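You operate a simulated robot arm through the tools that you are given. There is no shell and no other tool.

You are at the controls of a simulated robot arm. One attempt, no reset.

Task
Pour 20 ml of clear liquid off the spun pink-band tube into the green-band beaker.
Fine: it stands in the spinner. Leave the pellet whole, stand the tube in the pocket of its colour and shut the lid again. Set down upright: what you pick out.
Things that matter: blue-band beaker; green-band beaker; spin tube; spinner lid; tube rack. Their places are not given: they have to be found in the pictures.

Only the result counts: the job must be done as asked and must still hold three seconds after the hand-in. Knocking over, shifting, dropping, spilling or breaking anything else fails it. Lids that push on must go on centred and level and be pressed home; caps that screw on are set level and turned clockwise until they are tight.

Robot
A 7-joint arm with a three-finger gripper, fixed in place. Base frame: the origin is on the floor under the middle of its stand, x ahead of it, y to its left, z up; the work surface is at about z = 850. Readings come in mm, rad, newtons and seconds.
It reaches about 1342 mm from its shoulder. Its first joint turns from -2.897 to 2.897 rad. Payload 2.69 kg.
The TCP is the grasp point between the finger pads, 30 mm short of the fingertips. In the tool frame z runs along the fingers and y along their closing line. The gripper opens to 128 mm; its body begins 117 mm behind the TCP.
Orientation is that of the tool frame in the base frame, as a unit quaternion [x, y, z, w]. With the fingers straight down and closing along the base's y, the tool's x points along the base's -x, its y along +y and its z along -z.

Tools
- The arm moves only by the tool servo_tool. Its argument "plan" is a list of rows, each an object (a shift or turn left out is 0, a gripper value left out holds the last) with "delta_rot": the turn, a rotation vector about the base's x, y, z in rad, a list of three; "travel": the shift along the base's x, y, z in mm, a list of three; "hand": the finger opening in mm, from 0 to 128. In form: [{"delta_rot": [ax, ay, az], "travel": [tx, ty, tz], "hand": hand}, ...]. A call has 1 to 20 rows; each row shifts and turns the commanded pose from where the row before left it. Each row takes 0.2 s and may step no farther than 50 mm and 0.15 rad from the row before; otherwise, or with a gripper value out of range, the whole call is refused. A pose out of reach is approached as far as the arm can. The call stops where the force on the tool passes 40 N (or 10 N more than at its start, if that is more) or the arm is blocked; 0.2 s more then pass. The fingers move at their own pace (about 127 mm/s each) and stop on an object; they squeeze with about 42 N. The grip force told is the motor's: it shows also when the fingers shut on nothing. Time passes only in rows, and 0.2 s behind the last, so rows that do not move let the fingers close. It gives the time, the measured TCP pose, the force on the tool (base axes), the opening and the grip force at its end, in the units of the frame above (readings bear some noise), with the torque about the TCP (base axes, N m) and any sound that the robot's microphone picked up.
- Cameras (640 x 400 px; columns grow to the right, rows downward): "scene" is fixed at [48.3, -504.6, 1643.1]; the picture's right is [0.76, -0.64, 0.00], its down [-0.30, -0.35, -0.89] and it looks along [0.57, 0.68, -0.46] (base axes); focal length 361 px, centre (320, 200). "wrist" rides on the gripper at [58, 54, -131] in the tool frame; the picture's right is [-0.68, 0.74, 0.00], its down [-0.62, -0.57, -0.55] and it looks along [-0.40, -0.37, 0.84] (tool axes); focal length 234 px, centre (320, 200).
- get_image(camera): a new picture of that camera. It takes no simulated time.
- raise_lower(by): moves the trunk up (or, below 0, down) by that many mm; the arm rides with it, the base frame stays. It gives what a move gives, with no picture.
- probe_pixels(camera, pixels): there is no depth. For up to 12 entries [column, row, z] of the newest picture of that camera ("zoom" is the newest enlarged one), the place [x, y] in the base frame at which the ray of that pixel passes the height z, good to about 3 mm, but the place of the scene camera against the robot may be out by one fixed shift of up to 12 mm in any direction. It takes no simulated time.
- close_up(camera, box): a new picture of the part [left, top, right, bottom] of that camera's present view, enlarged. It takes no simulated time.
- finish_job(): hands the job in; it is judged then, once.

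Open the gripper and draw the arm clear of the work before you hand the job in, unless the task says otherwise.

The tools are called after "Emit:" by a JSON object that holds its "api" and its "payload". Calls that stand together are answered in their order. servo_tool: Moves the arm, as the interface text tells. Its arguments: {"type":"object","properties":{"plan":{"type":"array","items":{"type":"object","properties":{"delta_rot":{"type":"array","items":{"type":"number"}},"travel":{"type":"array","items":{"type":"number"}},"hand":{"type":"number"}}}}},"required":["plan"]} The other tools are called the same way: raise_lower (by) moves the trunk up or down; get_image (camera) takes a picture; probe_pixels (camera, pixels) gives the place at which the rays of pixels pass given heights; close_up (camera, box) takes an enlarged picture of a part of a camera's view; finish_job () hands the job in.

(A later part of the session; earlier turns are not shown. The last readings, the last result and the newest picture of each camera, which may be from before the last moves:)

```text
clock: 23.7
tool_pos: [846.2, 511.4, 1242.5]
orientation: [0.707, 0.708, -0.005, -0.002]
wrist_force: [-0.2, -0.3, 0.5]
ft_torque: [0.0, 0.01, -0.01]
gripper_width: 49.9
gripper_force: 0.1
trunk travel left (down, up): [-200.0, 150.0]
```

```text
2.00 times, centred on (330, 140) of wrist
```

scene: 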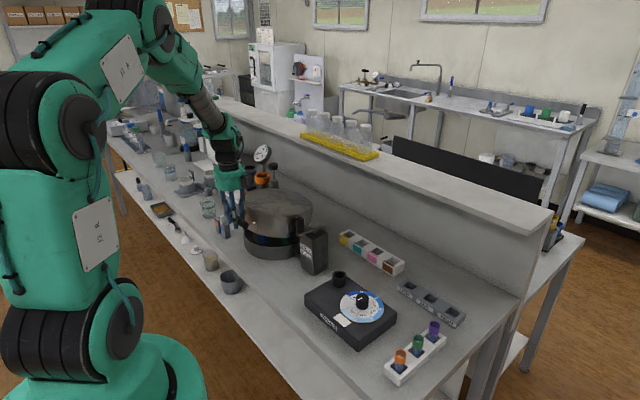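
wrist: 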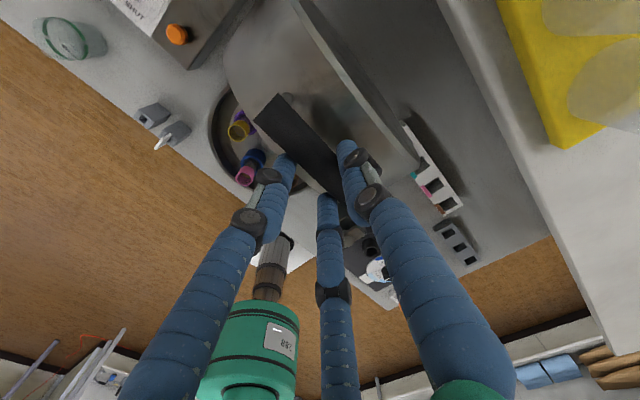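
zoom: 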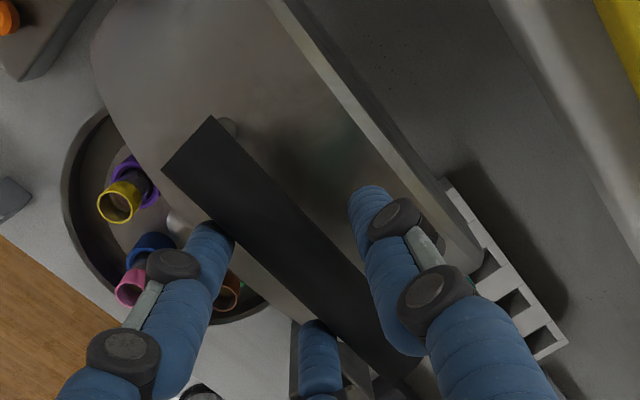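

Force is zero and the lid holds. I raise the hand clear of the bar slowly and check the lid stays put.

Emit:
{"api": "servo_tool", "payload": {"plan": [{"travel": [0, 0, 8], "hand": 60}, {"travel": [0, 0, 15]}, {"travel": [0, 0, 25]}, {"travel": [0, 0, 30]}, {}]}}

Emit:
{"api": "get_image", "payload": {"camera": "scene"}}

Emit:
{"api": "get_image", "payload": {"camera": "wrist"}}

```text
clock: 24.9
tool_pos: [845.1, 511.0, 1319.6]
orientation: [0.707, 0.707, -0.004, -0.002]
wrist_force: [0.4, -0.5, 0.0]
ft_torque: [-0.02, -0.03, 0.02]
gripper_width: 60.1
gripper_force: 0.0
trunk travel left (down, up): [-200.0, 150.0]
```

```text
taken
```

scene: 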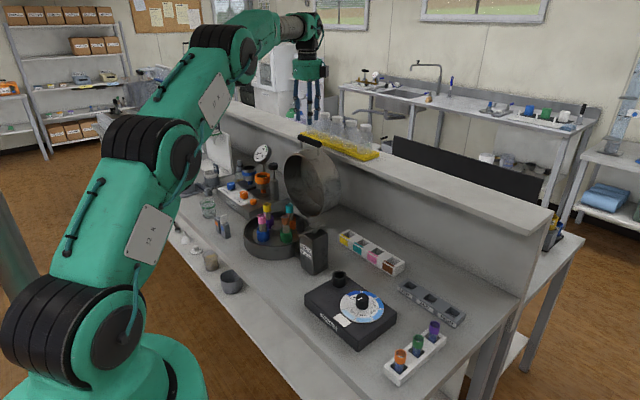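

```text
taken
```

wrist: 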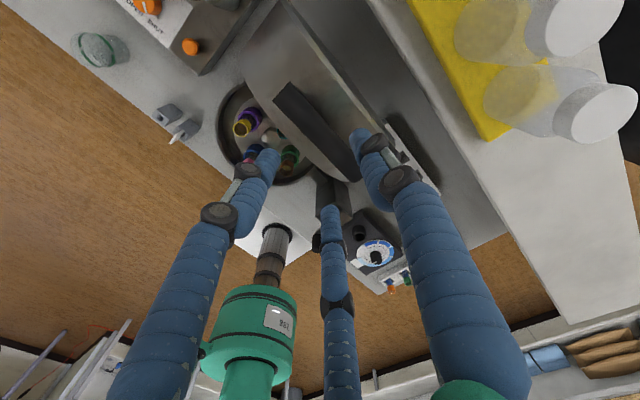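

The lid stays open on its own. Now I turn the tool back (+90° yaw) and move to a viewpoint over the tubes on the robot's side.

Emit:
{"api": "servo_tool", "payload": {"plan": [{"delta_rot": [0, 0, 0.1428], "travel": [-30, 8, 0]}, {"delta_rot": [0, 0, 0.1428], "travel": [-30, 8, 0]}, {"delta_rot": [0, 0, 0.1428], "travel": [-30, 10, 0]}, {"delta_rot": [0, 0, 0.1428], "travel": [-30, 10, -10]}, {"delta_rot": [0, 0, 0.1428], "travel": [-30, 10, -15]}, {"delta_rot": [0, 0, 0.1428], "travel": [-30, 10, -15]}, {"delta_rot": [0, 0, 0.1428], "travel": [-30, 12, -15]}, {"delta_rot": [0, 0, 0.1428], "travel": [-30, 12, -15]}, {"delta_rot": [0, 0, 0.1428], "travel": [-30, 12, -15]}, {"delta_rot": [0, 0, 0.1428], "travel": [-25, 12, -15]}, {"delta_rot": [0, 0, 0.1428], "travel": [0, 10, -15], "hand": 128}, {}, {}]}}

Emit:
{"api": "get_image", "payload": {"camera": "wrist"}}

Emit:
{"api": "close_up", "payload": {"camera": "scene", "box": [225, 190, 325, 270]}}

```text
clock: 27.7
tool_pos: [549.7, 624.5, 1205.4]
orientation: [-0.001, 1.0, -0.004, 0.003]
wrist_force: [-0.4, 0.5, 0.1]
ft_torque: [0.07, 0.01, 0.0]
gripper_width: 128.0
gripper_force: 0.1
trunk travel left (down, up): [-200.0, 150.0]
```

```text
taken
```

wrist: 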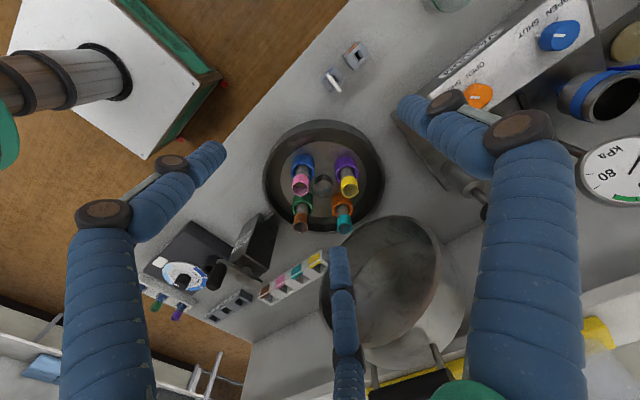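

```text
5.00 times, centred on (275, 230) of scene
```

zoom: 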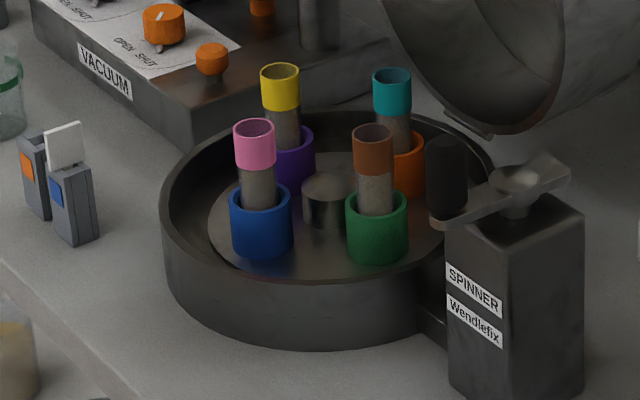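

All four tubes are visible; pink sits in the blue bucket at wrist (302,178). I enlarge and triangulate it.

Emit:
{"api": "close_up", "payload": {"camera": "wrist", "box": [260, 120, 390, 240]}}

Emit:
{"api": "close_up", "payload": {"camera": "scene", "box": [250, 205, 290, 245]}}

Emit:
{"api": "probe_pixels", "payload": {"camera": "scene", "pixels": [[261.6, 215.6, 960], [261.6, 215.6, 980], [261.6, 215.6, 1000], [263, 245, 880], [263, 245, 900], [261.6, 223.0, 960], [258, 231, 920]]}}

```text
3.33 times, centred on (325, 180) of wrist
```

zoom: 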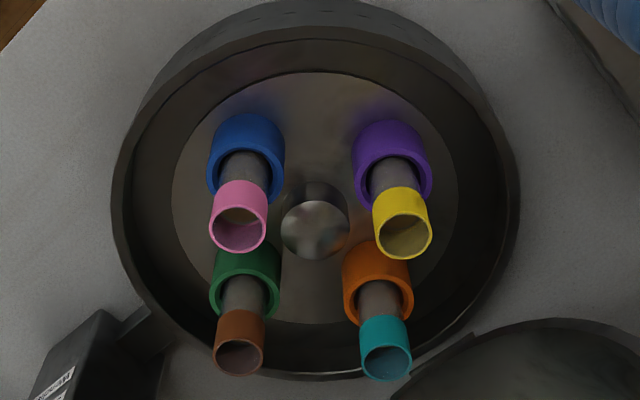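

```text
10.00 times, centred on (270, 225) of scene
```

zoom: 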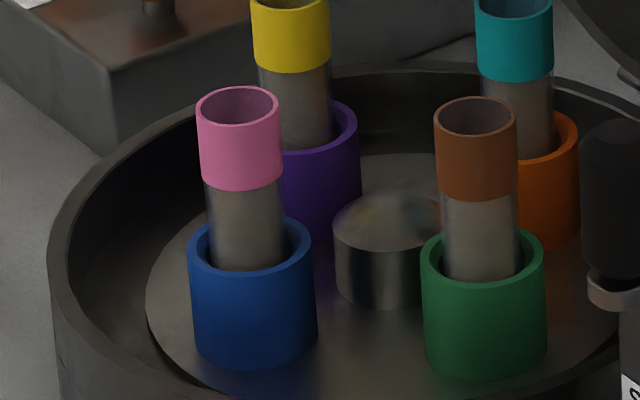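

```text
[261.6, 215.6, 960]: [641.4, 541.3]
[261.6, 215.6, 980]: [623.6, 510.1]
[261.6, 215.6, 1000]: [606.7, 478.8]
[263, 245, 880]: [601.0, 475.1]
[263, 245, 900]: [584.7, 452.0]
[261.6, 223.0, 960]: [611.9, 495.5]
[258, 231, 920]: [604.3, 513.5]
```

I probe the pink tube's mouth and its bucket in both cameras to fix position and height.

Emit:
{"api": "probe_pixels", "payload": {"camera": "wrist", "pixels": [[300.1, 189.6, 960], [300.1, 189.6, 980], [300.1, 189.6, 1000], [298.6, 173.5, 920], [298.6, 173.5, 910], [350.5, 187.6, 970], [297, 228, 970], [341, 228, 970], [319, 188, 920], [292, 186, 980], [308, 186, 980]]}}

Emit:
{"api": "probe_pixels", "payload": {"camera": "scene", "pixels": [[261.8, 215.5, 970], [261.8, 215.5, 990], [263, 232.5, 910], [263, 232.5, 920], [263, 232.5, 930], [276, 220, 920]]}}

```text
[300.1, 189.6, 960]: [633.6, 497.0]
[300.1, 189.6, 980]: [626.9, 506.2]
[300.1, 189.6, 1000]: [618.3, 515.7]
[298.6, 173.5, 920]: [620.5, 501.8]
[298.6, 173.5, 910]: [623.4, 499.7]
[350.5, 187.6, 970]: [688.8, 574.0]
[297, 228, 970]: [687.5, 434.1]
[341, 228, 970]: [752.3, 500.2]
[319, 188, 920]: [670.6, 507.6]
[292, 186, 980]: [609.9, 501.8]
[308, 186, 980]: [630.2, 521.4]
```

```text
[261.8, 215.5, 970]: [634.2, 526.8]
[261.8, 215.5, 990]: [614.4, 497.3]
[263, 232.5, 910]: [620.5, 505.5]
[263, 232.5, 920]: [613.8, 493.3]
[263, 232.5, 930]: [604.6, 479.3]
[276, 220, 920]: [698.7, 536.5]
```

Pink tube mouth ≈ (623,507,983), ~30 mm diameter, about 63 mm exposed above its bucket. For pouring I want a horizontal side grip, so I test in free air how far the tool can pitch to horizontal (pointing +x) here.

Emit:
{"api": "servo_tool", "payload": {"plan": [{"delta_rot": [0, -0.1496, 0], "travel": [0, 0, 0]}, {"delta_rot": [0, -0.1496, 0]}, {"delta_rot": [0, -0.1496, 0]}, {"delta_rot": [0, -0.1496, 0]}, {"delta_rot": [0, -0.1496, 0]}, {"delta_rot": [0, -0.1496, 0]}, {}]}}

Emit:
{"api": "get_image", "payload": {"camera": "scene"}}

```text
clock: 29.3
tool_pos: [550.9, 623.7, 1205.3]
orientation: [0.001, 0.9, -0.003, 0.436]
wrist_force: [0.2, 0.1, 0.3]
ft_torque: [0.0, -0.01, 0.01]
gripper_width: 128.0
gripper_force: 0.0
trunk travel left (down, up): [-200.0, 150.0]
```

```text
taken
```

scene: 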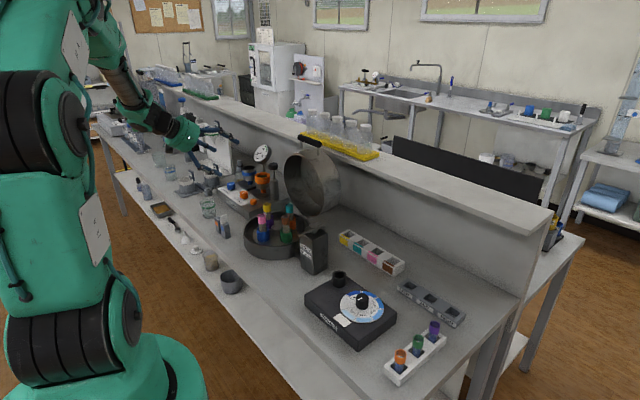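

51.7° of pitch reached with no trouble. I continue to fully horizontal.

Emit:
{"api": "servo_tool", "payload": {"plan": [{"delta_rot": [0, -0.1336, 0]}, {"delta_rot": [0, -0.1336, 0]}, {"delta_rot": [0, -0.1336, 0]}, {"delta_rot": [0, -0.1336, 0]}, {"delta_rot": [0, -0.1336, 0]}, {}]}}

Emit:
{"api": "get_image", "payload": {"camera": "scene"}}

Emit:
{"api": "get_image", "payload": {"camera": "wrist"}}

```text
clock: 30.7
tool_pos: [551.3, 625.1, 1205.4]
orientation: [0.002, 0.708, -0.003, 0.706]
wrist_force: [0.4, -0.1, -0.3]
ft_torque: [0.02, -0.03, -0.05]
gripper_width: 127.9
gripper_force: 0.0
trunk travel left (down, up): [-200.0, 150.0]
```

```text
taken
```

scene: 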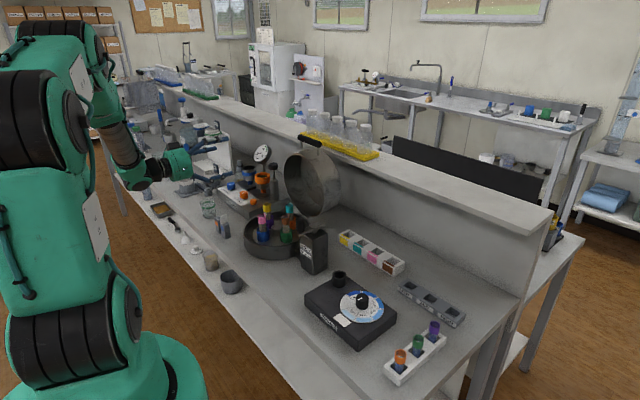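

```text
taken
```

wrist: 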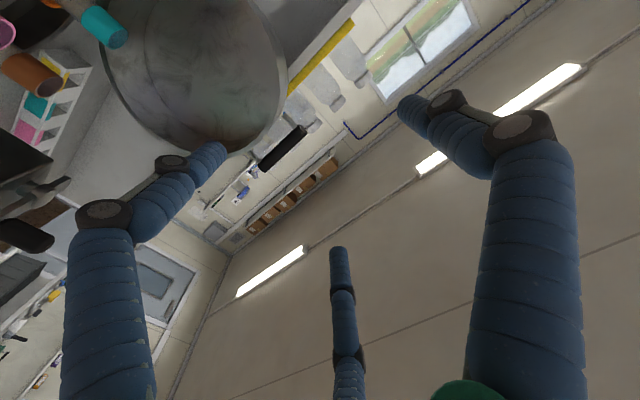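

Horizontal is reachable. I test the roll range about the tool axis needed for pouring: −1.8 rad about x (tube would tilt toward +y).

Emit:
{"api": "servo_tool", "payload": {"plan": [{"delta_rot": [-0.15, 0, 0]}, {"delta_rot": [-0.15, 0, 0]}, {"delta_rot": [-0.15, 0, 0]}, {"delta_rot": [-0.15, 0, 0]}, {"delta_rot": [-0.15, 0, 0]}, {"delta_rot": [-0.15, 0, 0]}, {"delta_rot": [-0.15, 0, 0]}, {"delta_rot": [-0.15, 0, 0]}, {"delta_rot": [-0.15, 0, 0]}, {"delta_rot": [-0.15, 0, 0]}, {"delta_rot": [-0.15, 0, 0]}, {"delta_rot": [-0.15, 0, 0]}, {}]}}

Emit:
{"api": "get_image", "payload": {"camera": "wrist"}}

```text
clock: 33.5
tool_pos: [549.1, 625.5, 1205.4]
orientation: [0.551, -0.437, 0.557, -0.441]
wrist_force: [-0.2, 0.2, -0.9]
ft_torque: [-0.03, -0.01, -0.02]
gripper_width: 128.0
gripper_force: 0.0
trunk travel left (down, up): [-200.0, 150.0]
```

```text
taken
```

wrist: 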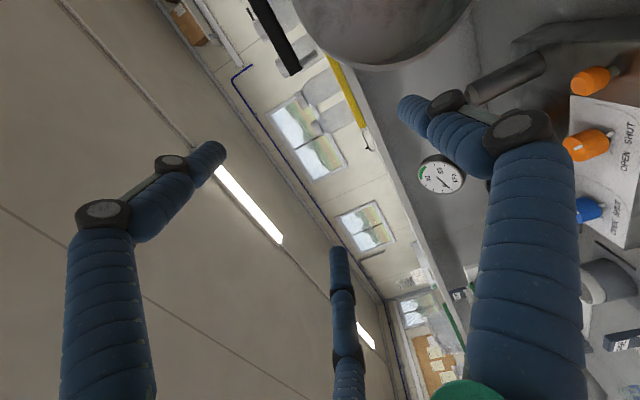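

Fully reached. I test whether the roll can go on to −π (camera on top), which would let the wrist camera see the tube.

Emit:
{"api": "servo_tool", "payload": {"plan": [{"delta_rot": [-0.15, 0, 0]}, {"delta_rot": [-0.15, 0, 0]}, {"delta_rot": [-0.15, 0, 0]}, {"delta_rot": [-0.15, 0, 0]}, {"delta_rot": [-0.15, 0, 0]}, {"delta_rot": [-0.15, 0, 0]}, {"delta_rot": [-0.15, 0, 0]}, {"delta_rot": [-0.15, 0, 0]}, {"delta_rot": [-0.1416, 0, 0]}, {}]}}

Emit:
{"api": "get_image", "payload": {"camera": "wrist"}}

```text
clock: 35.7
tool_pos: [550.9, 624.1, 1205.8]
orientation: [0.706, 0.003, 0.708, -0.003]
wrist_force: [0.6, 0.3, -0.3]
ft_torque: [0.02, -0.06, 0.0]
gripper_width: 128.1
gripper_force: 0.1
trunk travel left (down, up): [-200.0, 150.0]
```

```text
taken
```

wrist: 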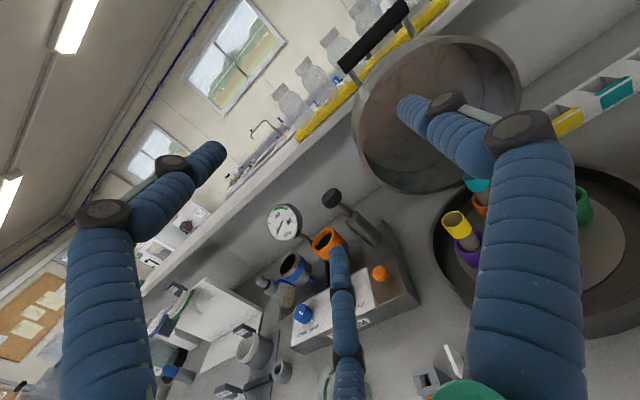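

Roll −π works too. Plan: grip the tube from above (fingers parallel to it), then pour by pitching the tool to horizontal toward +x, mouth toward the palm. I pitch down +90° and move above the pink tube with the hand at 66 mm.

Emit:
{"api": "servo_tool", "payload": {"plan": [{"delta_rot": [0, 0.1428, 0], "travel": [6.5, -10.7, -5]}, {"delta_rot": [0, 0.1428, 0], "travel": [6.5, -10.7, -5]}, {"delta_rot": [0, 0.1428, 0], "travel": [6.5, -10.7, -5]}, {"delta_rot": [0, 0.1428, 0], "travel": [6.5, -10.7, -5]}, {"delta_rot": [0, 0.1428, 0], "travel": [6.5, -10.7, -5]}, {"delta_rot": [0, 0.1428, 0], "travel": [6.5, -10.7, -5]}, {"delta_rot": [0, 0.1428, 0], "travel": [6.5, -10.7, -5]}, {"delta_rot": [0, 0.1428, 0], "travel": [6.5, -10.7, -5]}, {"delta_rot": [0, 0.1428, 0], "travel": [6.5, -10.7, -5]}, {"delta_rot": [0, 0.1428, 0], "travel": [6.5, -10.7, -5]}, {"delta_rot": [0, 0.1428, 0], "travel": [6.5, -11, -5], "hand": 66}, {}, {}]}}

Emit:
{"api": "get_image", "payload": {"camera": "wrist"}}

Emit:
{"api": "get_image", "payload": {"camera": "scene"}}

```text
clock: 38.5
tool_pos: [622.1, 507.0, 1152.0]
orientation: [1.0, 0.0, 0.001, -0.004]
wrist_force: [0.5, 0.0, 0.3]
ft_torque: [-0.01, -0.03, 0.02]
gripper_width: 66.1
gripper_force: 0.0
trunk travel left (down, up): [-200.0, 150.0]
```

```text
taken
```

wrist: 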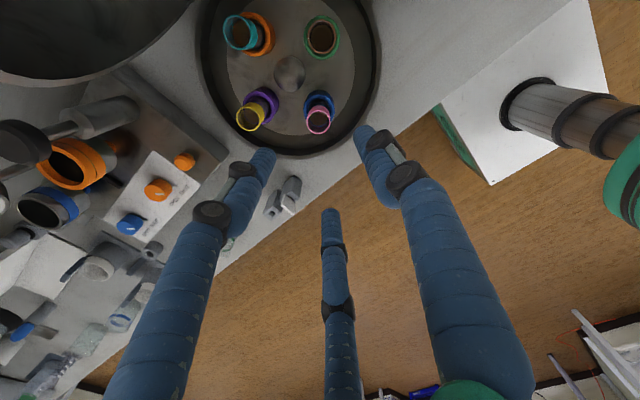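

```text
taken
```

scene: 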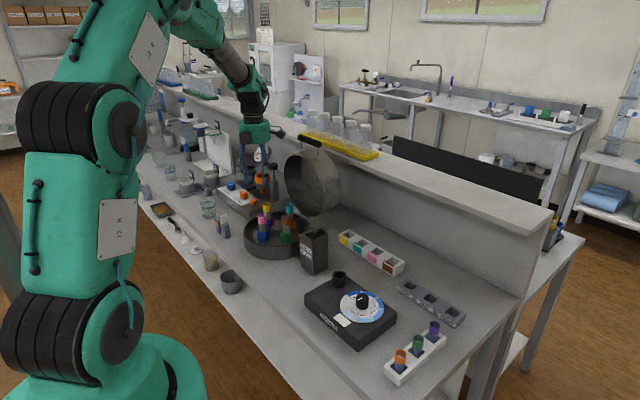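

Pink tube's mouth is at wrist (317,119). I enlarge and probe the tube mouths and the rotor for an accurate position.

Emit:
{"api": "close_up", "payload": {"camera": "wrist", "box": [210, 0, 390, 150]}}

Emit:
{"api": "probe_pixels", "payload": {"camera": "wrist", "pixels": [[317.5, 119, 975], [317.5, 119, 983], [317.5, 119, 990], [249.5, 119, 983], [322, 38, 983], [238, 33, 983], [288, 75, 925], [321, 104, 920]]}}

```text
2.67 times, centred on (300, 75) of wrist
```

zoom: 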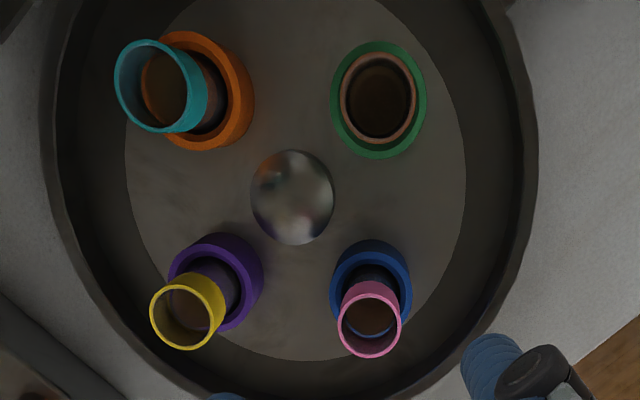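

```text
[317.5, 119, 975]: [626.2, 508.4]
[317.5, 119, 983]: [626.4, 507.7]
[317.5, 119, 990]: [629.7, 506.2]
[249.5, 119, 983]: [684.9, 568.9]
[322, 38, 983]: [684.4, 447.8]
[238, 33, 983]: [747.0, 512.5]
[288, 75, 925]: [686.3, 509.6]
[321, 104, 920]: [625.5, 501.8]
```

Pink tube axis is at about (625.5,507.5). I descend to z≈1020 and check the alignment.

Emit:
{"api": "servo_tool", "payload": {"plan": [{"travel": [3.4, 0.5, -40]}, {"travel": [0, 0, -40]}, {"travel": [0, 0, -40]}, {}]}}

Emit:
{"api": "close_up", "payload": {"camera": "wrist", "box": [240, 80, 440, 240]}}

Emit:
{"api": "close_up", "payload": {"camera": "scene", "box": [230, 170, 310, 250]}}

```text
clock: 39.5
tool_pos: [625.7, 507.4, 1030.3]
orientation: [1.0, 0.0, 0.0, -0.003]
wrist_force: [0.4, 0.0, -1.0]
ft_torque: [-0.01, 0.02, -0.02]
gripper_width: 66.2
gripper_force: 0.0
trunk travel left (down, up): [-200.0, 150.0]
```

```text
2.50 times, centred on (340, 160) of wrist
```

zoom: 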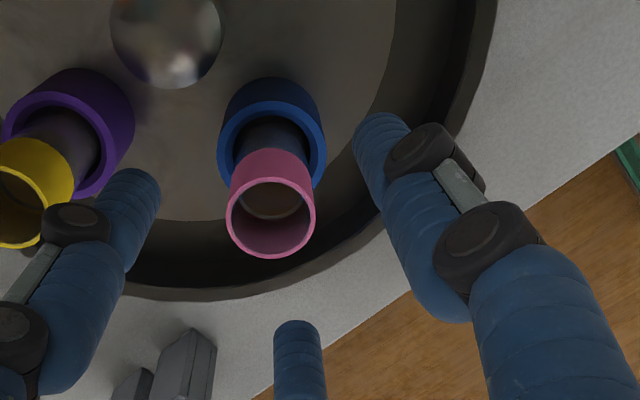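

```text
5.00 times, centred on (270, 210) of scene
```

zoom: 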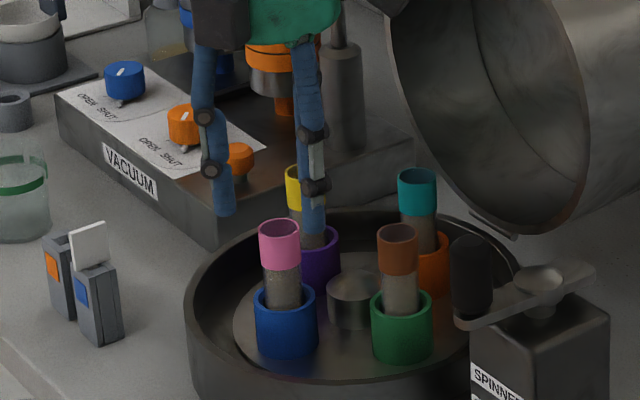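

I probe the mouth in the present view to refine the centring.

Emit:
{"api": "probe_pixels", "payload": {"camera": "zoom", "pixels": [[280, 240, 983]]}}

Emit:
{"api": "get_image", "payload": {"camera": "wrist"}}

Emit:
{"api": "probe_pixels", "payload": {"camera": "wrist", "pixels": [[320, 166.8, 975], [320, 166.8, 983], [320, 166.8, 990], [320.5, 143, 920]]}}

```text
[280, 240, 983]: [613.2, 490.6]
```

```text
taken
```

wrist: 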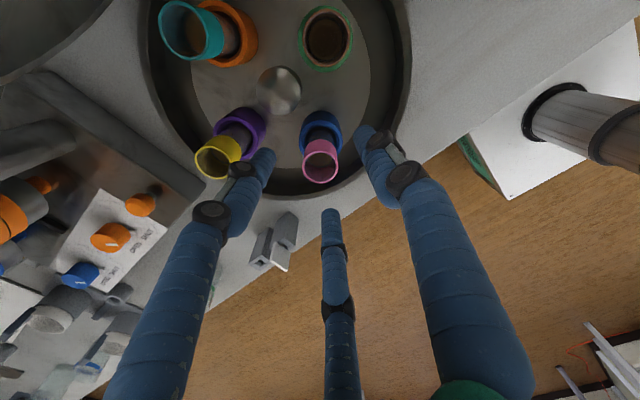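

```text
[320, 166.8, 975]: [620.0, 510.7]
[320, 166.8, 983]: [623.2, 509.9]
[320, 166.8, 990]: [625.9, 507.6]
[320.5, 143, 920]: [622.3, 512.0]
```

Tube axis ≈ (624.5,508.5), good. I descend slowly to z≈959 around the tube.

Emit:
{"api": "servo_tool", "payload": {"plan": [{"travel": [-1, 1, -15]}, {"travel": [0, 0, -15]}, {"travel": [0, 0, -15]}, {"travel": [0, 0, -14]}, {"travel": [0, 0, -12]}, {}]}}

Emit:
{"api": "close_up", "payload": {"camera": "wrist", "box": [240, 80, 440, 240]}}

Emit:
{"api": "close_up", "payload": {"camera": "scene", "box": [230, 180, 300, 250]}}

```text
clock: 40.9
tool_pos: [624.4, 507.1, 958.6]
orientation: [1.0, 0.0, 0.001, -0.004]
wrist_force: [0.5, 0.3, -0.2]
ft_torque: [-0.03, -0.01, 0.01]
gripper_width: 66.0
gripper_force: 0.1
trunk travel left (down, up): [-200.0, 150.0]
```

```text
2.50 times, centred on (340, 160) of wrist
```

zoom: 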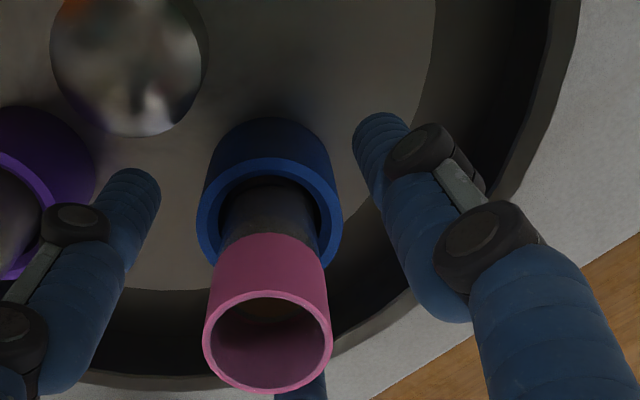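

```text
5.71 times, centred on (265, 215) of scene
```

zoom: 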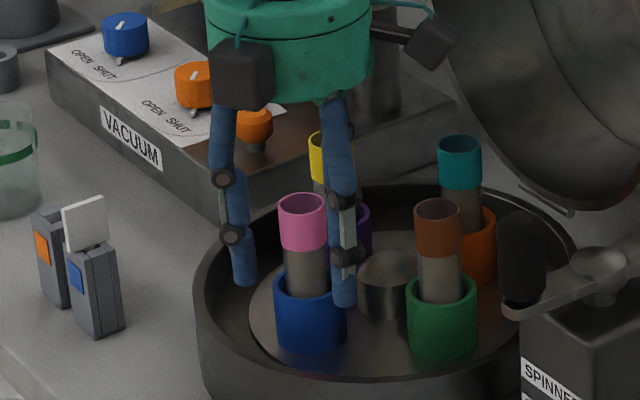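

Well centred; I close the fingers on the tube.

Emit:
{"api": "servo_tool", "payload": {"plan": [{"hand": 50}, {"hand": 40}, {"hand": 22}, {}, {}]}}

Emit:
{"api": "close_up", "payload": {"camera": "wrist", "box": [240, 80, 440, 240]}}

Emit:
{"api": "close_up", "payload": {"camera": "scene", "box": [230, 180, 300, 250]}}

```text
clock: 42.1
tool_pos: [625.4, 508.3, 959.3]
orientation: [1.0, 0.0, 0.0, -0.003]
wrist_force: [-0.2, -0.2, -0.6]
ft_torque: [-0.04, 0.03, 0.03]
gripper_width: 27.4
gripper_force: 30.2
trunk travel left (down, up): [-200.0, 150.0]
```

```text
2.50 times, centred on (340, 160) of wrist
```

zoom: 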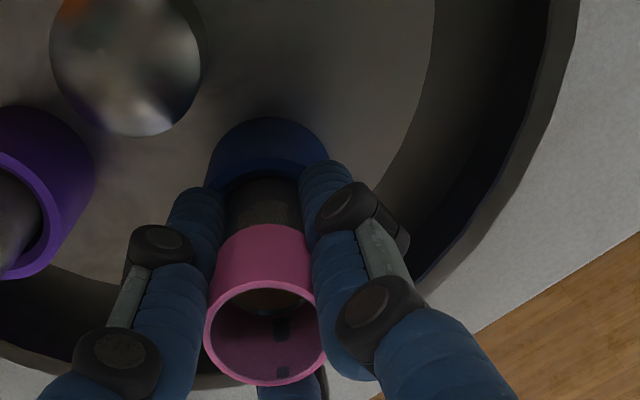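

```text
5.71 times, centred on (265, 215) of scene
```

zoom: 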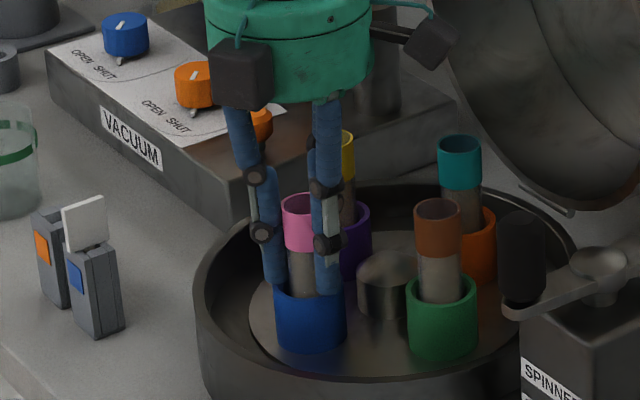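

Grip closed at 27.4 mm. I let it settle, then lift slowly.

Emit:
{"api": "servo_tool", "payload": {"plan": [{}, {"travel": [0, 0, 4]}, {"travel": [0, 0, 8]}, {"travel": [0, 0, 10]}, {"travel": [0, 0, 10]}, {"travel": [0, 0, 10]}, {}]}}

Emit:
{"api": "close_up", "payload": {"camera": "scene", "box": [230, 160, 310, 250]}}

```text
clock: 43.7
tool_pos: [622.9, 508.3, 1001.9]
orientation: [1.0, 0.0, 0.001, -0.002]
wrist_force: [0.0, -0.6, -0.3]
ft_torque: [0.03, 0.0, 0.0]
gripper_width: 27.3
gripper_force: 30.0
trunk travel left (down, up): [-200.0, 150.0]
```

```text
4.44 times, centred on (270, 205) of scene
```

zoom: 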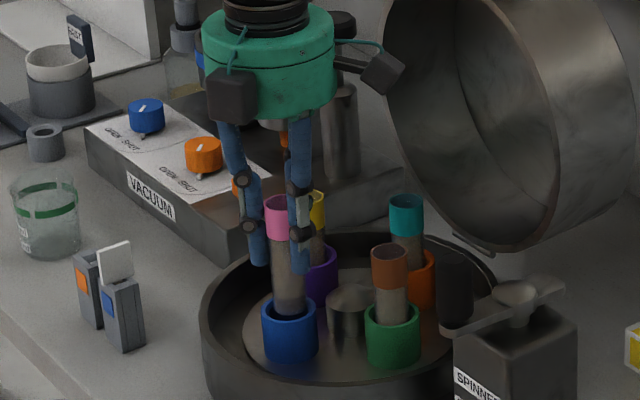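

The tube comes up with the hand. I continue lifting to z≈1110.

Emit:
{"api": "servo_tool", "payload": {"plan": [{"travel": [0, 0, 8]}, {"travel": [0, 0, 12]}, {"travel": [0, 0, 14]}, {"travel": [0, 0, 14]}, {"travel": [0, 0, 14]}, {"travel": [0, 0, 14]}, {"travel": [0, 0, 14]}, {"travel": [0, 0, 12]}, {"travel": [0, 0, 8]}, {}]}}

Emit:
{"api": "close_up", "payload": {"camera": "scene", "box": [230, 130, 310, 230]}}

Emit:
{"api": "close_up", "payload": {"camera": "wrist", "box": [240, 80, 440, 240]}}

```text
clock: 45.9
tool_pos: [624.3, 508.1, 1110.1]
orientation: [1.0, -0.001, 0.001, -0.004]
wrist_force: [-0.4, 0.0, -0.4]
ft_torque: [0.01, -0.01, 0.0]
gripper_width: 27.3
gripper_force: 30.7
trunk travel left (down, up): [-200.0, 150.0]
```

```text
4.00 times, centred on (270, 180) of scene
```

zoom: 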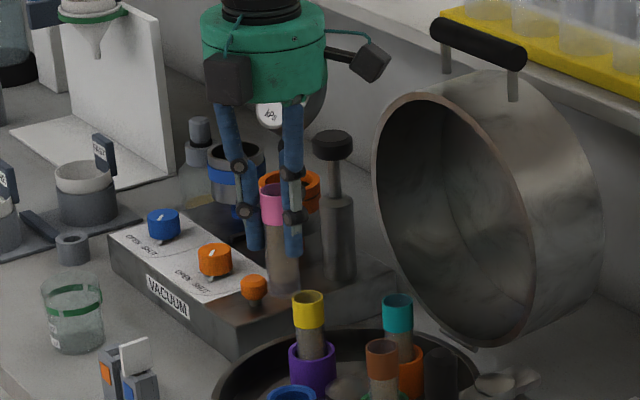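

```text
2.50 times, centred on (340, 160) of wrist
```

zoom: 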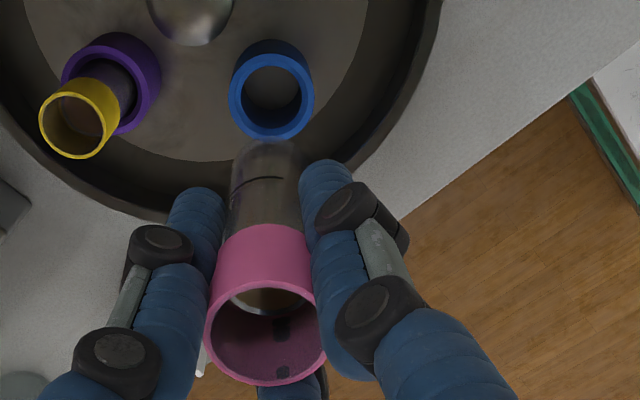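

The tube hangs free. I zoom on it to see the liquid level and pellet, and on the green beaker's markings.

Emit:
{"api": "close_up", "payload": {"camera": "scene", "box": [255, 170, 295, 210]}}

Emit:
{"api": "close_up", "payload": {"camera": "wrist", "box": [290, 120, 360, 190]}}

Emit:
{"api": "close_up", "payload": {"camera": "scene", "box": [190, 185, 230, 225]}}

```text
10.00 times, centred on (275, 190) of scene
```

zoom: 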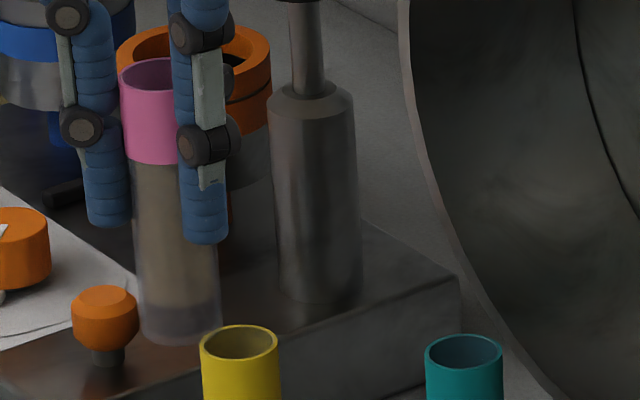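

```text
5.71 times, centred on (325, 155) of wrist
```

zoom: 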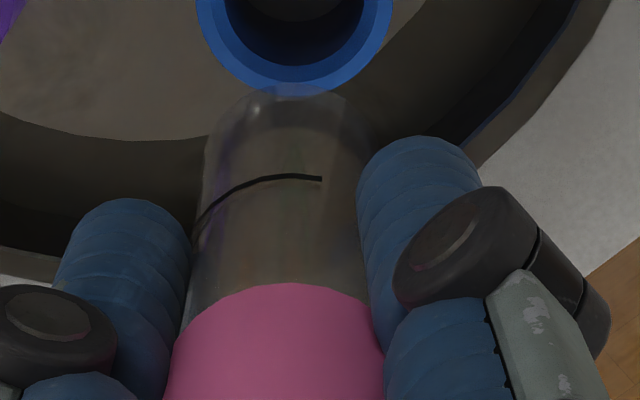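

```text
10.00 times, centred on (210, 205) of scene
```

zoom: 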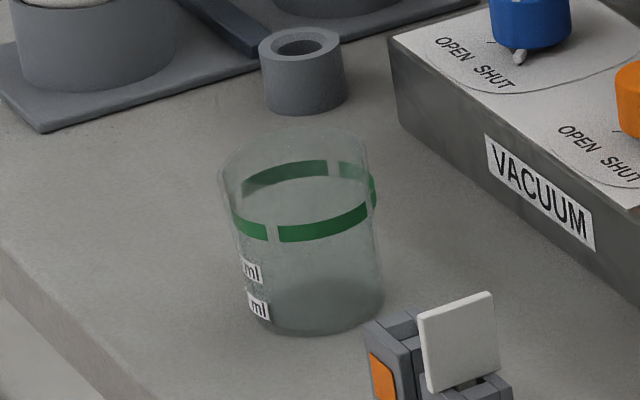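

The tube holds turbid-looking liquid with a darker ~15 mm zone at the bottom (pellet). I look into the mouth and at the beaker label from the current view.

Emit:
{"api": "close_up", "payload": {"camera": "wrist", "box": [285, 180, 355, 240]}}

Emit:
{"api": "close_up", "payload": {"camera": "scene", "box": [262, 184, 286, 208]}}

```text
6.67 times, centred on (320, 210) of wrist
```

zoom: 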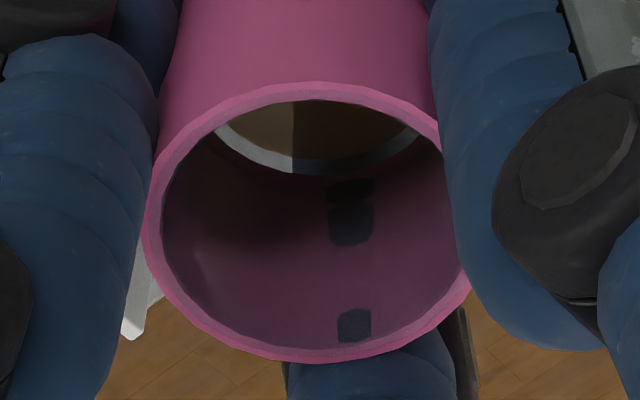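

```text
16.00 times, centred on (274, 196) of scene
```

zoom: 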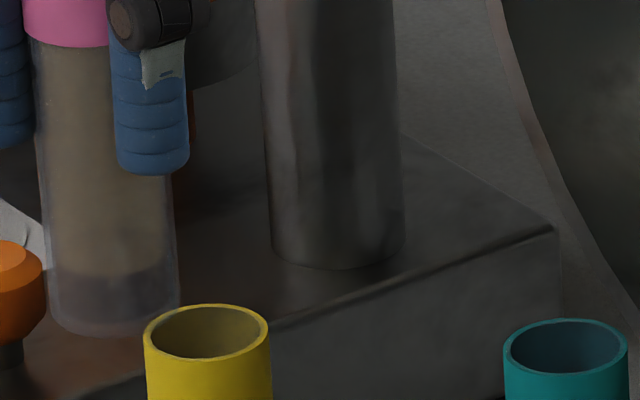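

Tube is ~104 mm long; liquid reaches about the band's lower edge. For pouring I want two fingers straddling below the lip, so I roll −30° about z while moving gently toward the beaker.

Emit:
{"api": "servo_tool", "payload": {"plan": [{"delta_rot": [0, 0, -0.04], "travel": [-2, 10, 0]}, {"delta_rot": [0, 0, -0.05], "travel": [-2, 18, 0]}, {"delta_rot": [0, 0, -0.055], "travel": [-3, 25, 2]}, {"delta_rot": [0, 0, -0.055], "travel": [-3, 25, 2]}, {"delta_rot": [0, 0, -0.055], "travel": [-3, 25, 2]}, {"delta_rot": [0, 0, -0.055], "travel": [-3, 25, 2]}, {"delta_rot": [0, 0, -0.055], "travel": [-3, 25, 2]}, {"delta_rot": [0, 0, -0.055], "travel": [-3, 25, 0]}, {"delta_rot": [0, 0, -0.055], "travel": [-2, 18, 0]}, {"delta_rot": [0, 0, -0.0486], "travel": [0, 10, 0]}, {}]}}

Emit:
{"api": "get_image", "payload": {"camera": "wrist"}}

Emit:
{"api": "get_image", "payload": {"camera": "scene"}}

```text
clock: 48.3
tool_pos: [600.9, 714.1, 1120.6]
orientation: [0.966, -0.259, 0.002, -0.003]
wrist_force: [0.2, 0.9, -0.3]
ft_torque: [-0.01, -0.01, -0.02]
gripper_width: 27.1
gripper_force: 29.8
trunk travel left (down, up): [-200.0, 150.0]
```

```text
taken
```

wrist: 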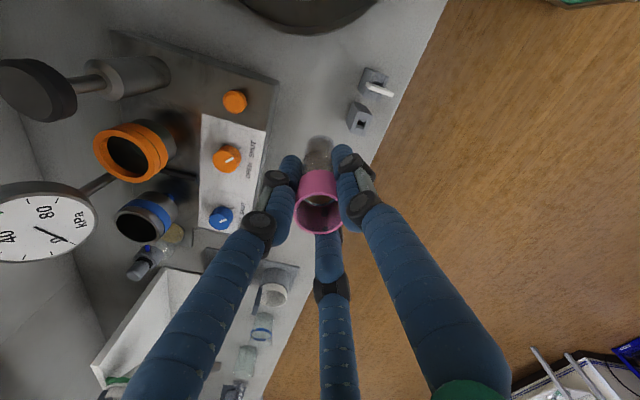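

```text
taken
```

scene: 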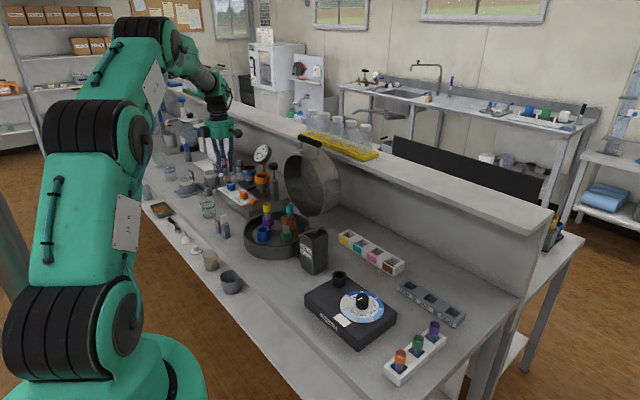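

The beaker is hidden behind the fingers. I move the hand to about (470,760) to see the green beaker beside the fingers.

Emit:
{"api": "servo_tool", "payload": {"plan": [{"travel": [-12, 4, 0]}, {"travel": [-20, 8, 0]}, {"travel": [-25, 9, 2]}, {"travel": [-25, 9, 2]}, {"travel": [-25, 8, 2]}, {"travel": [-16, 5, 0]}, {"travel": [-8, 3, 0]}, {}]}}

Emit:
{"api": "get_image", "payload": {"camera": "wrist"}}

```text
clock: 50.1
tool_pos: [469.1, 759.1, 1128.0]
orientation: [0.966, -0.259, 0.001, -0.003]
wrist_force: [-1.1, -1.3, -1.6]
ft_torque: [-0.02, -0.02, 0.01]
gripper_width: 26.9
gripper_force: 30.1
trunk travel left (down, up): [-200.0, 150.0]
```

```text
taken
```

wrist: 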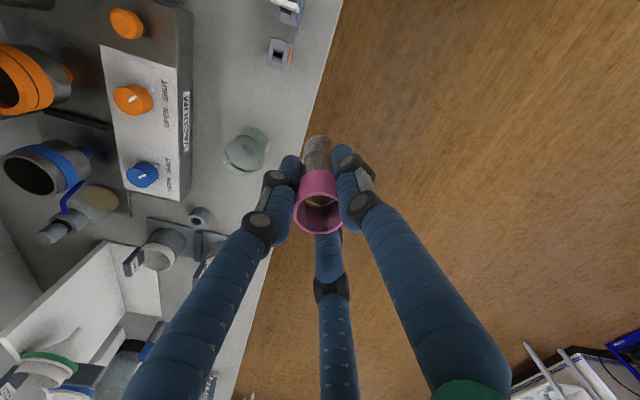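

The green beaker is now visible at wrist (246,150). I enlarge it and probe rim and base.

Emit:
{"api": "close_up", "payload": {"camera": "wrist", "box": [205, 115, 285, 185]}}

Emit:
{"api": "probe_pixels", "payload": {"camera": "wrist", "pixels": [[240, 153, 926], [240, 153, 915], [253, 145, 850], [254, 146, 850]]}}

```text
5.71 times, centred on (245, 150) of wrist
```

zoom: 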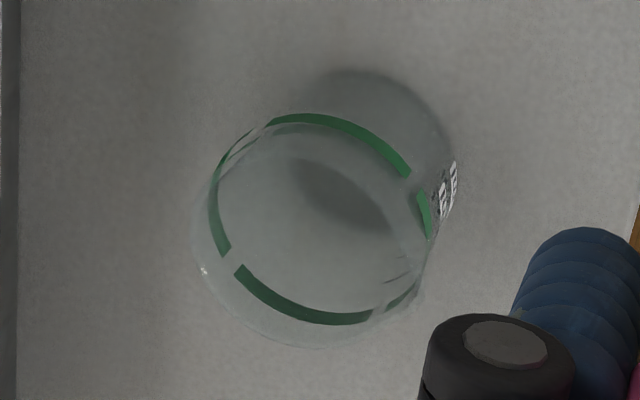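

```text
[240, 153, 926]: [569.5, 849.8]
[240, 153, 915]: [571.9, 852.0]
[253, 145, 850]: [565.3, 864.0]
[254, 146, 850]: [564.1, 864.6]
```

I refine the rim-centre and base-centre pixels from the enlargement and probe again.

Emit:
{"api": "probe_pixels", "payload": {"camera": "wrist", "pixels": [[244.3, 155.4, 926], [244.3, 155.4, 920], [248.9, 145.1, 850], [223.5, 157, 926], [244, 176, 926], [265.5, 158, 926], [242, 134.5, 926], [268.5, 143, 850], [255, 127, 850]]}}

```text
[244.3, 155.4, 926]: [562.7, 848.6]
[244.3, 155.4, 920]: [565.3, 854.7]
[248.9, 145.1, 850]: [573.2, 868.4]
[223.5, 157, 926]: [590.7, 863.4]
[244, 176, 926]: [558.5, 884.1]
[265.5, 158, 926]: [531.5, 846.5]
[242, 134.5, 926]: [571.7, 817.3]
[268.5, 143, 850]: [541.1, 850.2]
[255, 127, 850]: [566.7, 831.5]
```

Beaker centre ≈ (566,858), rim z≈922, ~64 mm wide. I check neighbouring obstacles on the +x side (vacuum box edge, knobs, ring) since the tube's bottom will extend there.

Emit:
{"api": "probe_pixels", "payload": {"camera": "wrist", "pixels": [[191, 100, 895], [181, 200, 895], [182, 200, 850], [198, 215, 875], [142, 174, 925], [133, 99, 925], [157, 250, 900], [105, 246, 870]]}}

Emit:
{"api": "close_up", "payload": {"camera": "scene", "box": [160, 150, 280, 250]}}

```text
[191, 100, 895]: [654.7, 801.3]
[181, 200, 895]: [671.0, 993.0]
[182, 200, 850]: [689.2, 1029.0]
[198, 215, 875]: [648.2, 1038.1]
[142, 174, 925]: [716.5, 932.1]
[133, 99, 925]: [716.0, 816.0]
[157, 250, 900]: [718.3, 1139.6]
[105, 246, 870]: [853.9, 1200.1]
```

```text
4.00 times, centred on (220, 200) of scene
```

zoom: 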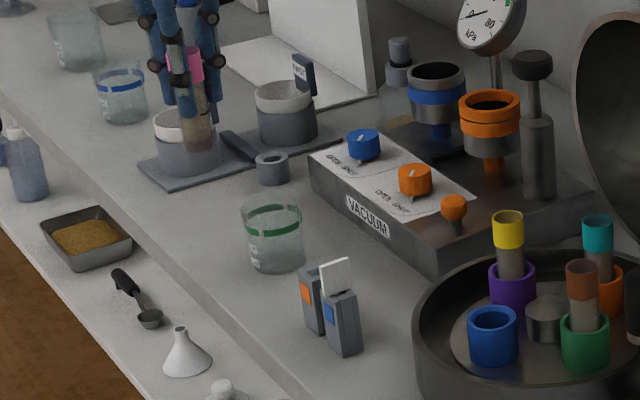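

The box's near edge is at x≈655, top ≈895, knobs at x≈716 – clear of the tilted tube at y=858. I move to (602,858,1060) with the tube still upright.

Emit:
{"api": "servo_tool", "payload": {"plan": [{"travel": [10, 7, 0]}, {"travel": [18, 13, -5]}, {"travel": [24, 18, -12]}, {"travel": [24, 18, -12]}, {"travel": [24, 18, -12]}, {"travel": [18, 14, -12]}, {"travel": [10, 8, -10]}, {"travel": [5, 3, -5]}, {}]}}

Emit:
{"api": "close_up", "payload": {"camera": "scene", "box": [160, 130, 260, 240]}}

```text
clock: 52.1
tool_pos: [601.9, 859.5, 1060.9]
orientation: [0.966, -0.259, 0.002, -0.003]
wrist_force: [0.1, 0.4, -1.2]
ft_torque: [0.01, 0.02, -0.01]
gripper_width: 27.1
gripper_force: 30.1
trunk travel left (down, up): [-200.0, 150.0]
```

```text
3.64 times, centred on (210, 185) of scene
```

zoom: 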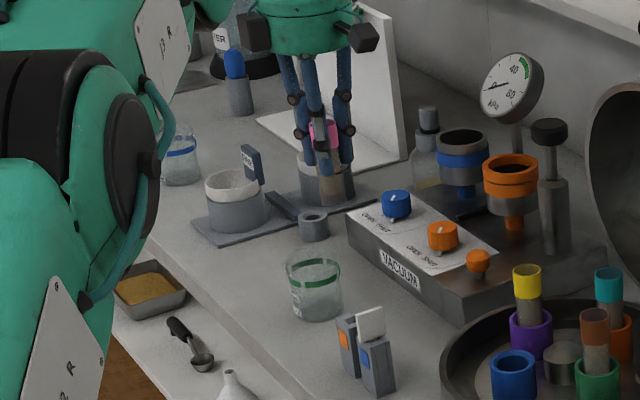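

Now I tilt slowly by −60° about y (mouth toward −x), keeping the TCP in place and high.

Emit:
{"api": "servo_tool", "payload": {"plan": [{"delta_rot": [0, -0.03, 0]}, {"delta_rot": [0, -0.06, 0]}, {"delta_rot": [0, -0.07, 0]}, {"delta_rot": [0, -0.07, 0]}, {"delta_rot": [0, -0.07, 0]}, {"delta_rot": [0, -0.07, 0]}, {"delta_rot": [0, -0.07, 0]}, {"delta_rot": [0, -0.07, 0]}, {"delta_rot": [0, -0.07, 0]}, {"delta_rot": [0, -0.07, 0]}, {"delta_rot": [0, -0.07, 0]}, {"delta_rot": [0, -0.07, 0]}, {"delta_rot": [0, -0.06, 0]}, {"delta_rot": [0, -0.03, 0]}, {}]}}

Emit:
{"api": "close_up", "payload": {"camera": "scene", "box": [160, 130, 260, 240]}}

Emit:
{"api": "get_image", "payload": {"camera": "wrist"}}

```text
clock: 55.3
tool_pos: [602.6, 858.5, 1058.3]
orientation: [0.873, -0.233, 0.414, -0.114]
wrist_force: [0.6, -0.2, -1.1]
ft_torque: [0.0, -0.03, 0.02]
gripper_width: 27.3
gripper_force: 30.2
trunk travel left (down, up): [-200.0, 150.0]
```

```text
3.64 times, centred on (210, 185) of scene
```

zoom: 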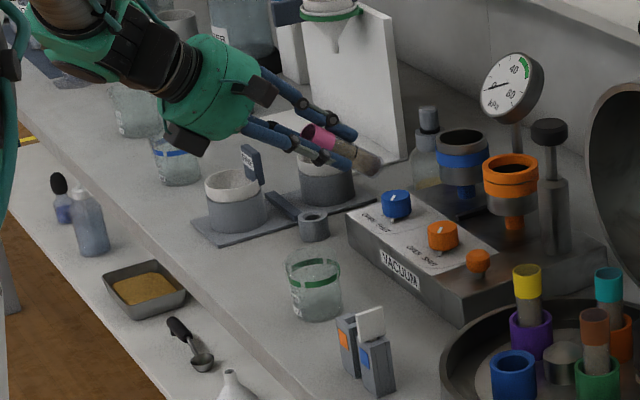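

```text
taken
```

wrist: 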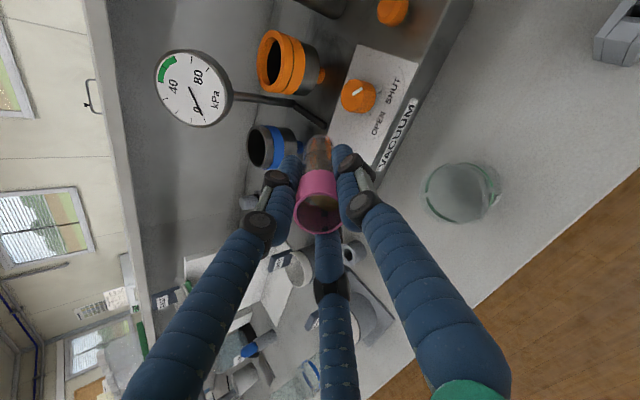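

Tilt is 51°. The beaker is clearly visible at wrist (462,193) in this pose, so I enlarge it to refine its position and read its marks.

Emit:
{"api": "close_up", "payload": {"camera": "wrist", "box": [410, 150, 520, 235]}}

Emit:
{"api": "close_up", "payload": {"camera": "wrist", "box": [285, 130, 355, 240]}}

```text
4.71 times, centred on (465, 192) of wrist
```

zoom: 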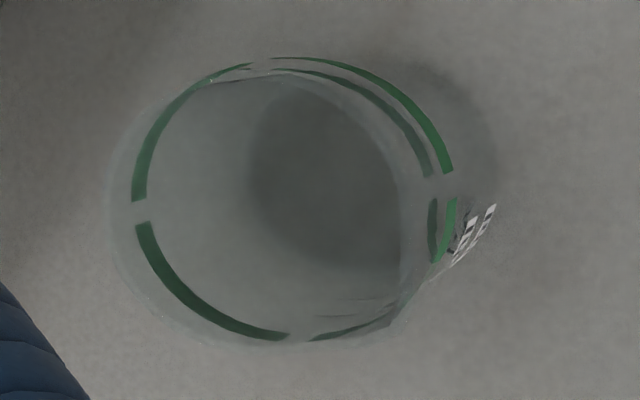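

```text
3.64 times, centred on (320, 185) of wrist
```

zoom: 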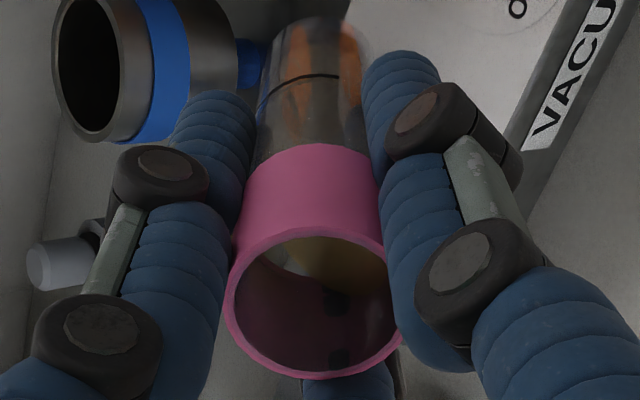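

I probe the rim's extreme points and the base edge to locate the beaker centre.

Emit:
{"api": "probe_pixels", "payload": {"camera": "wrist", "pixels": [[421, 193, 922], [488.5, 186, 922], [452, 162.5, 922], [454.5, 223, 922], [454, 192.6, 922], [502.5, 183.5, 850], [480, 163, 850], [460, 193, 922]]}}

```text
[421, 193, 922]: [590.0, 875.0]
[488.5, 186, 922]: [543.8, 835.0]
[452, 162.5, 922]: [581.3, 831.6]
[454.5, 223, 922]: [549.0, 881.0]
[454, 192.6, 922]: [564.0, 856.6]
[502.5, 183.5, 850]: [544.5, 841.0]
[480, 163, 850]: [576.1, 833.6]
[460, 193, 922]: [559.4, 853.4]
```

Beaker centre refined to (566,857), radius ~30. I tilt to ~61° and lower to z≈968 over the beaker.

Emit:
{"api": "servo_tool", "payload": {"plan": [{"delta_rot": [0, -0.04, 0], "travel": [-1, -1, -3]}, {"delta_rot": [0, -0.05, 0], "travel": [-1, 0, -6]}, {"delta_rot": [0, -0.05, 0], "travel": [0, 0, -10]}, {"delta_rot": [0, -0.04, 0], "travel": [0, 0, -14]}, {"travel": [0, 0, -16]}, {"travel": [0, 0, -16]}, {"travel": [0, 0, -13]}, {"travel": [0, 0, -8]}, {"travel": [0, 0, -4]}, {}]}}

Emit:
{"api": "close_up", "payload": {"camera": "scene", "box": [170, 150, 250, 230]}}

Emit:
{"api": "get_image", "payload": {"camera": "wrist"}}

```text
clock: 57.5
tool_pos: [599.9, 857.9, 970.5]
orientation: [0.832, -0.221, 0.49, -0.134]
wrist_force: [-0.9, 0.3, -0.8]
ft_torque: [0.0, 0.03, -0.01]
gripper_width: 27.1
gripper_force: 29.7
trunk travel left (down, up): [-200.0, 150.0]
```

```text
5.00 times, centred on (210, 190) of scene
```

zoom: 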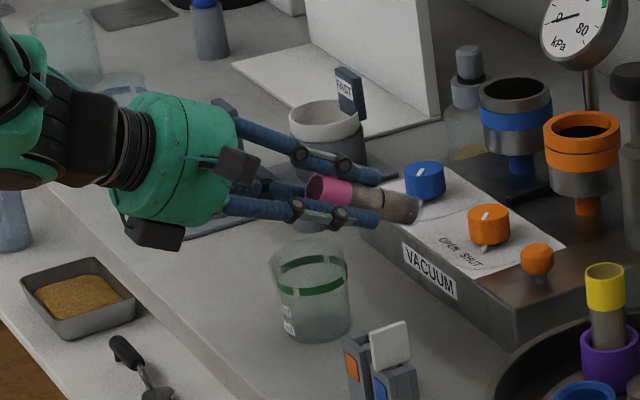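

```text
taken
```

wrist: 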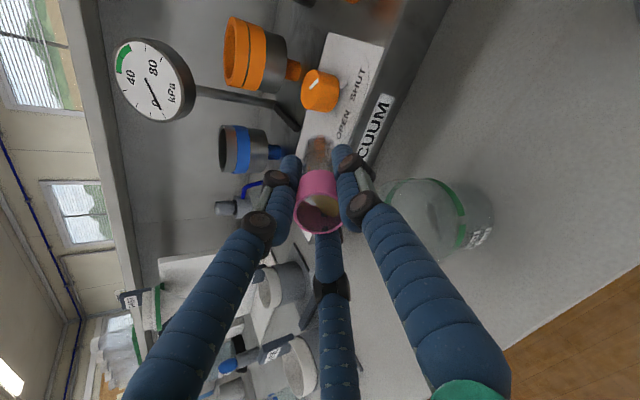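

Mouth is above the beaker (scene zoom mouth (315,187), beaker rim (308,260)). I step the tilt to ~67° and check for flow.

Emit:
{"api": "servo_tool", "payload": {"plan": [{"delta_rot": [0, -0.035, 0]}, {"delta_rot": [0, -0.035, 0]}, {"delta_rot": [0, -0.035, 0]}, {}, {}]}}

Emit:
{"api": "close_up", "payload": {"camera": "scene", "box": [185, 165, 245, 225]}}

Emit:
{"api": "close_up", "payload": {"camera": "wrist", "box": [290, 130, 510, 270]}}

```text
clock: 58.7
tool_pos: [600.1, 859.0, 969.4]
orientation: [0.806, -0.214, 0.533, -0.146]
wrist_force: [-0.2, 0.3, 0.7]
ft_torque: [-0.01, 0.03, -0.01]
gripper_width: 27.0
gripper_force: 30.2
trunk travel left (down, up): [-200.0, 150.0]
```

```text
6.67 times, centred on (215, 195) of scene
```

zoom: 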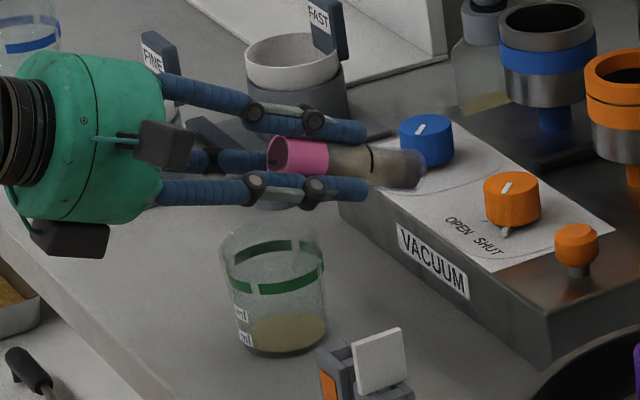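

```text
2.86 times, centred on (400, 200) of wrist
```

zoom: 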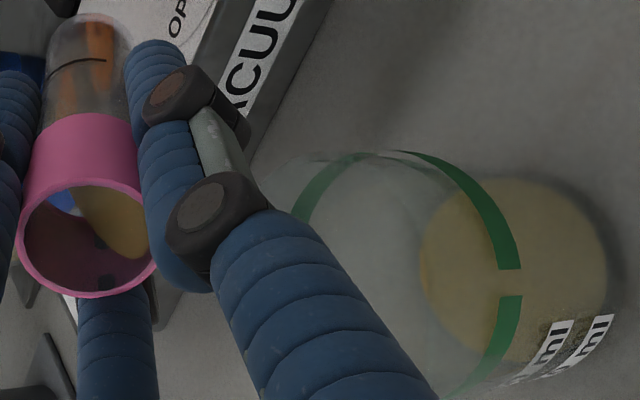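

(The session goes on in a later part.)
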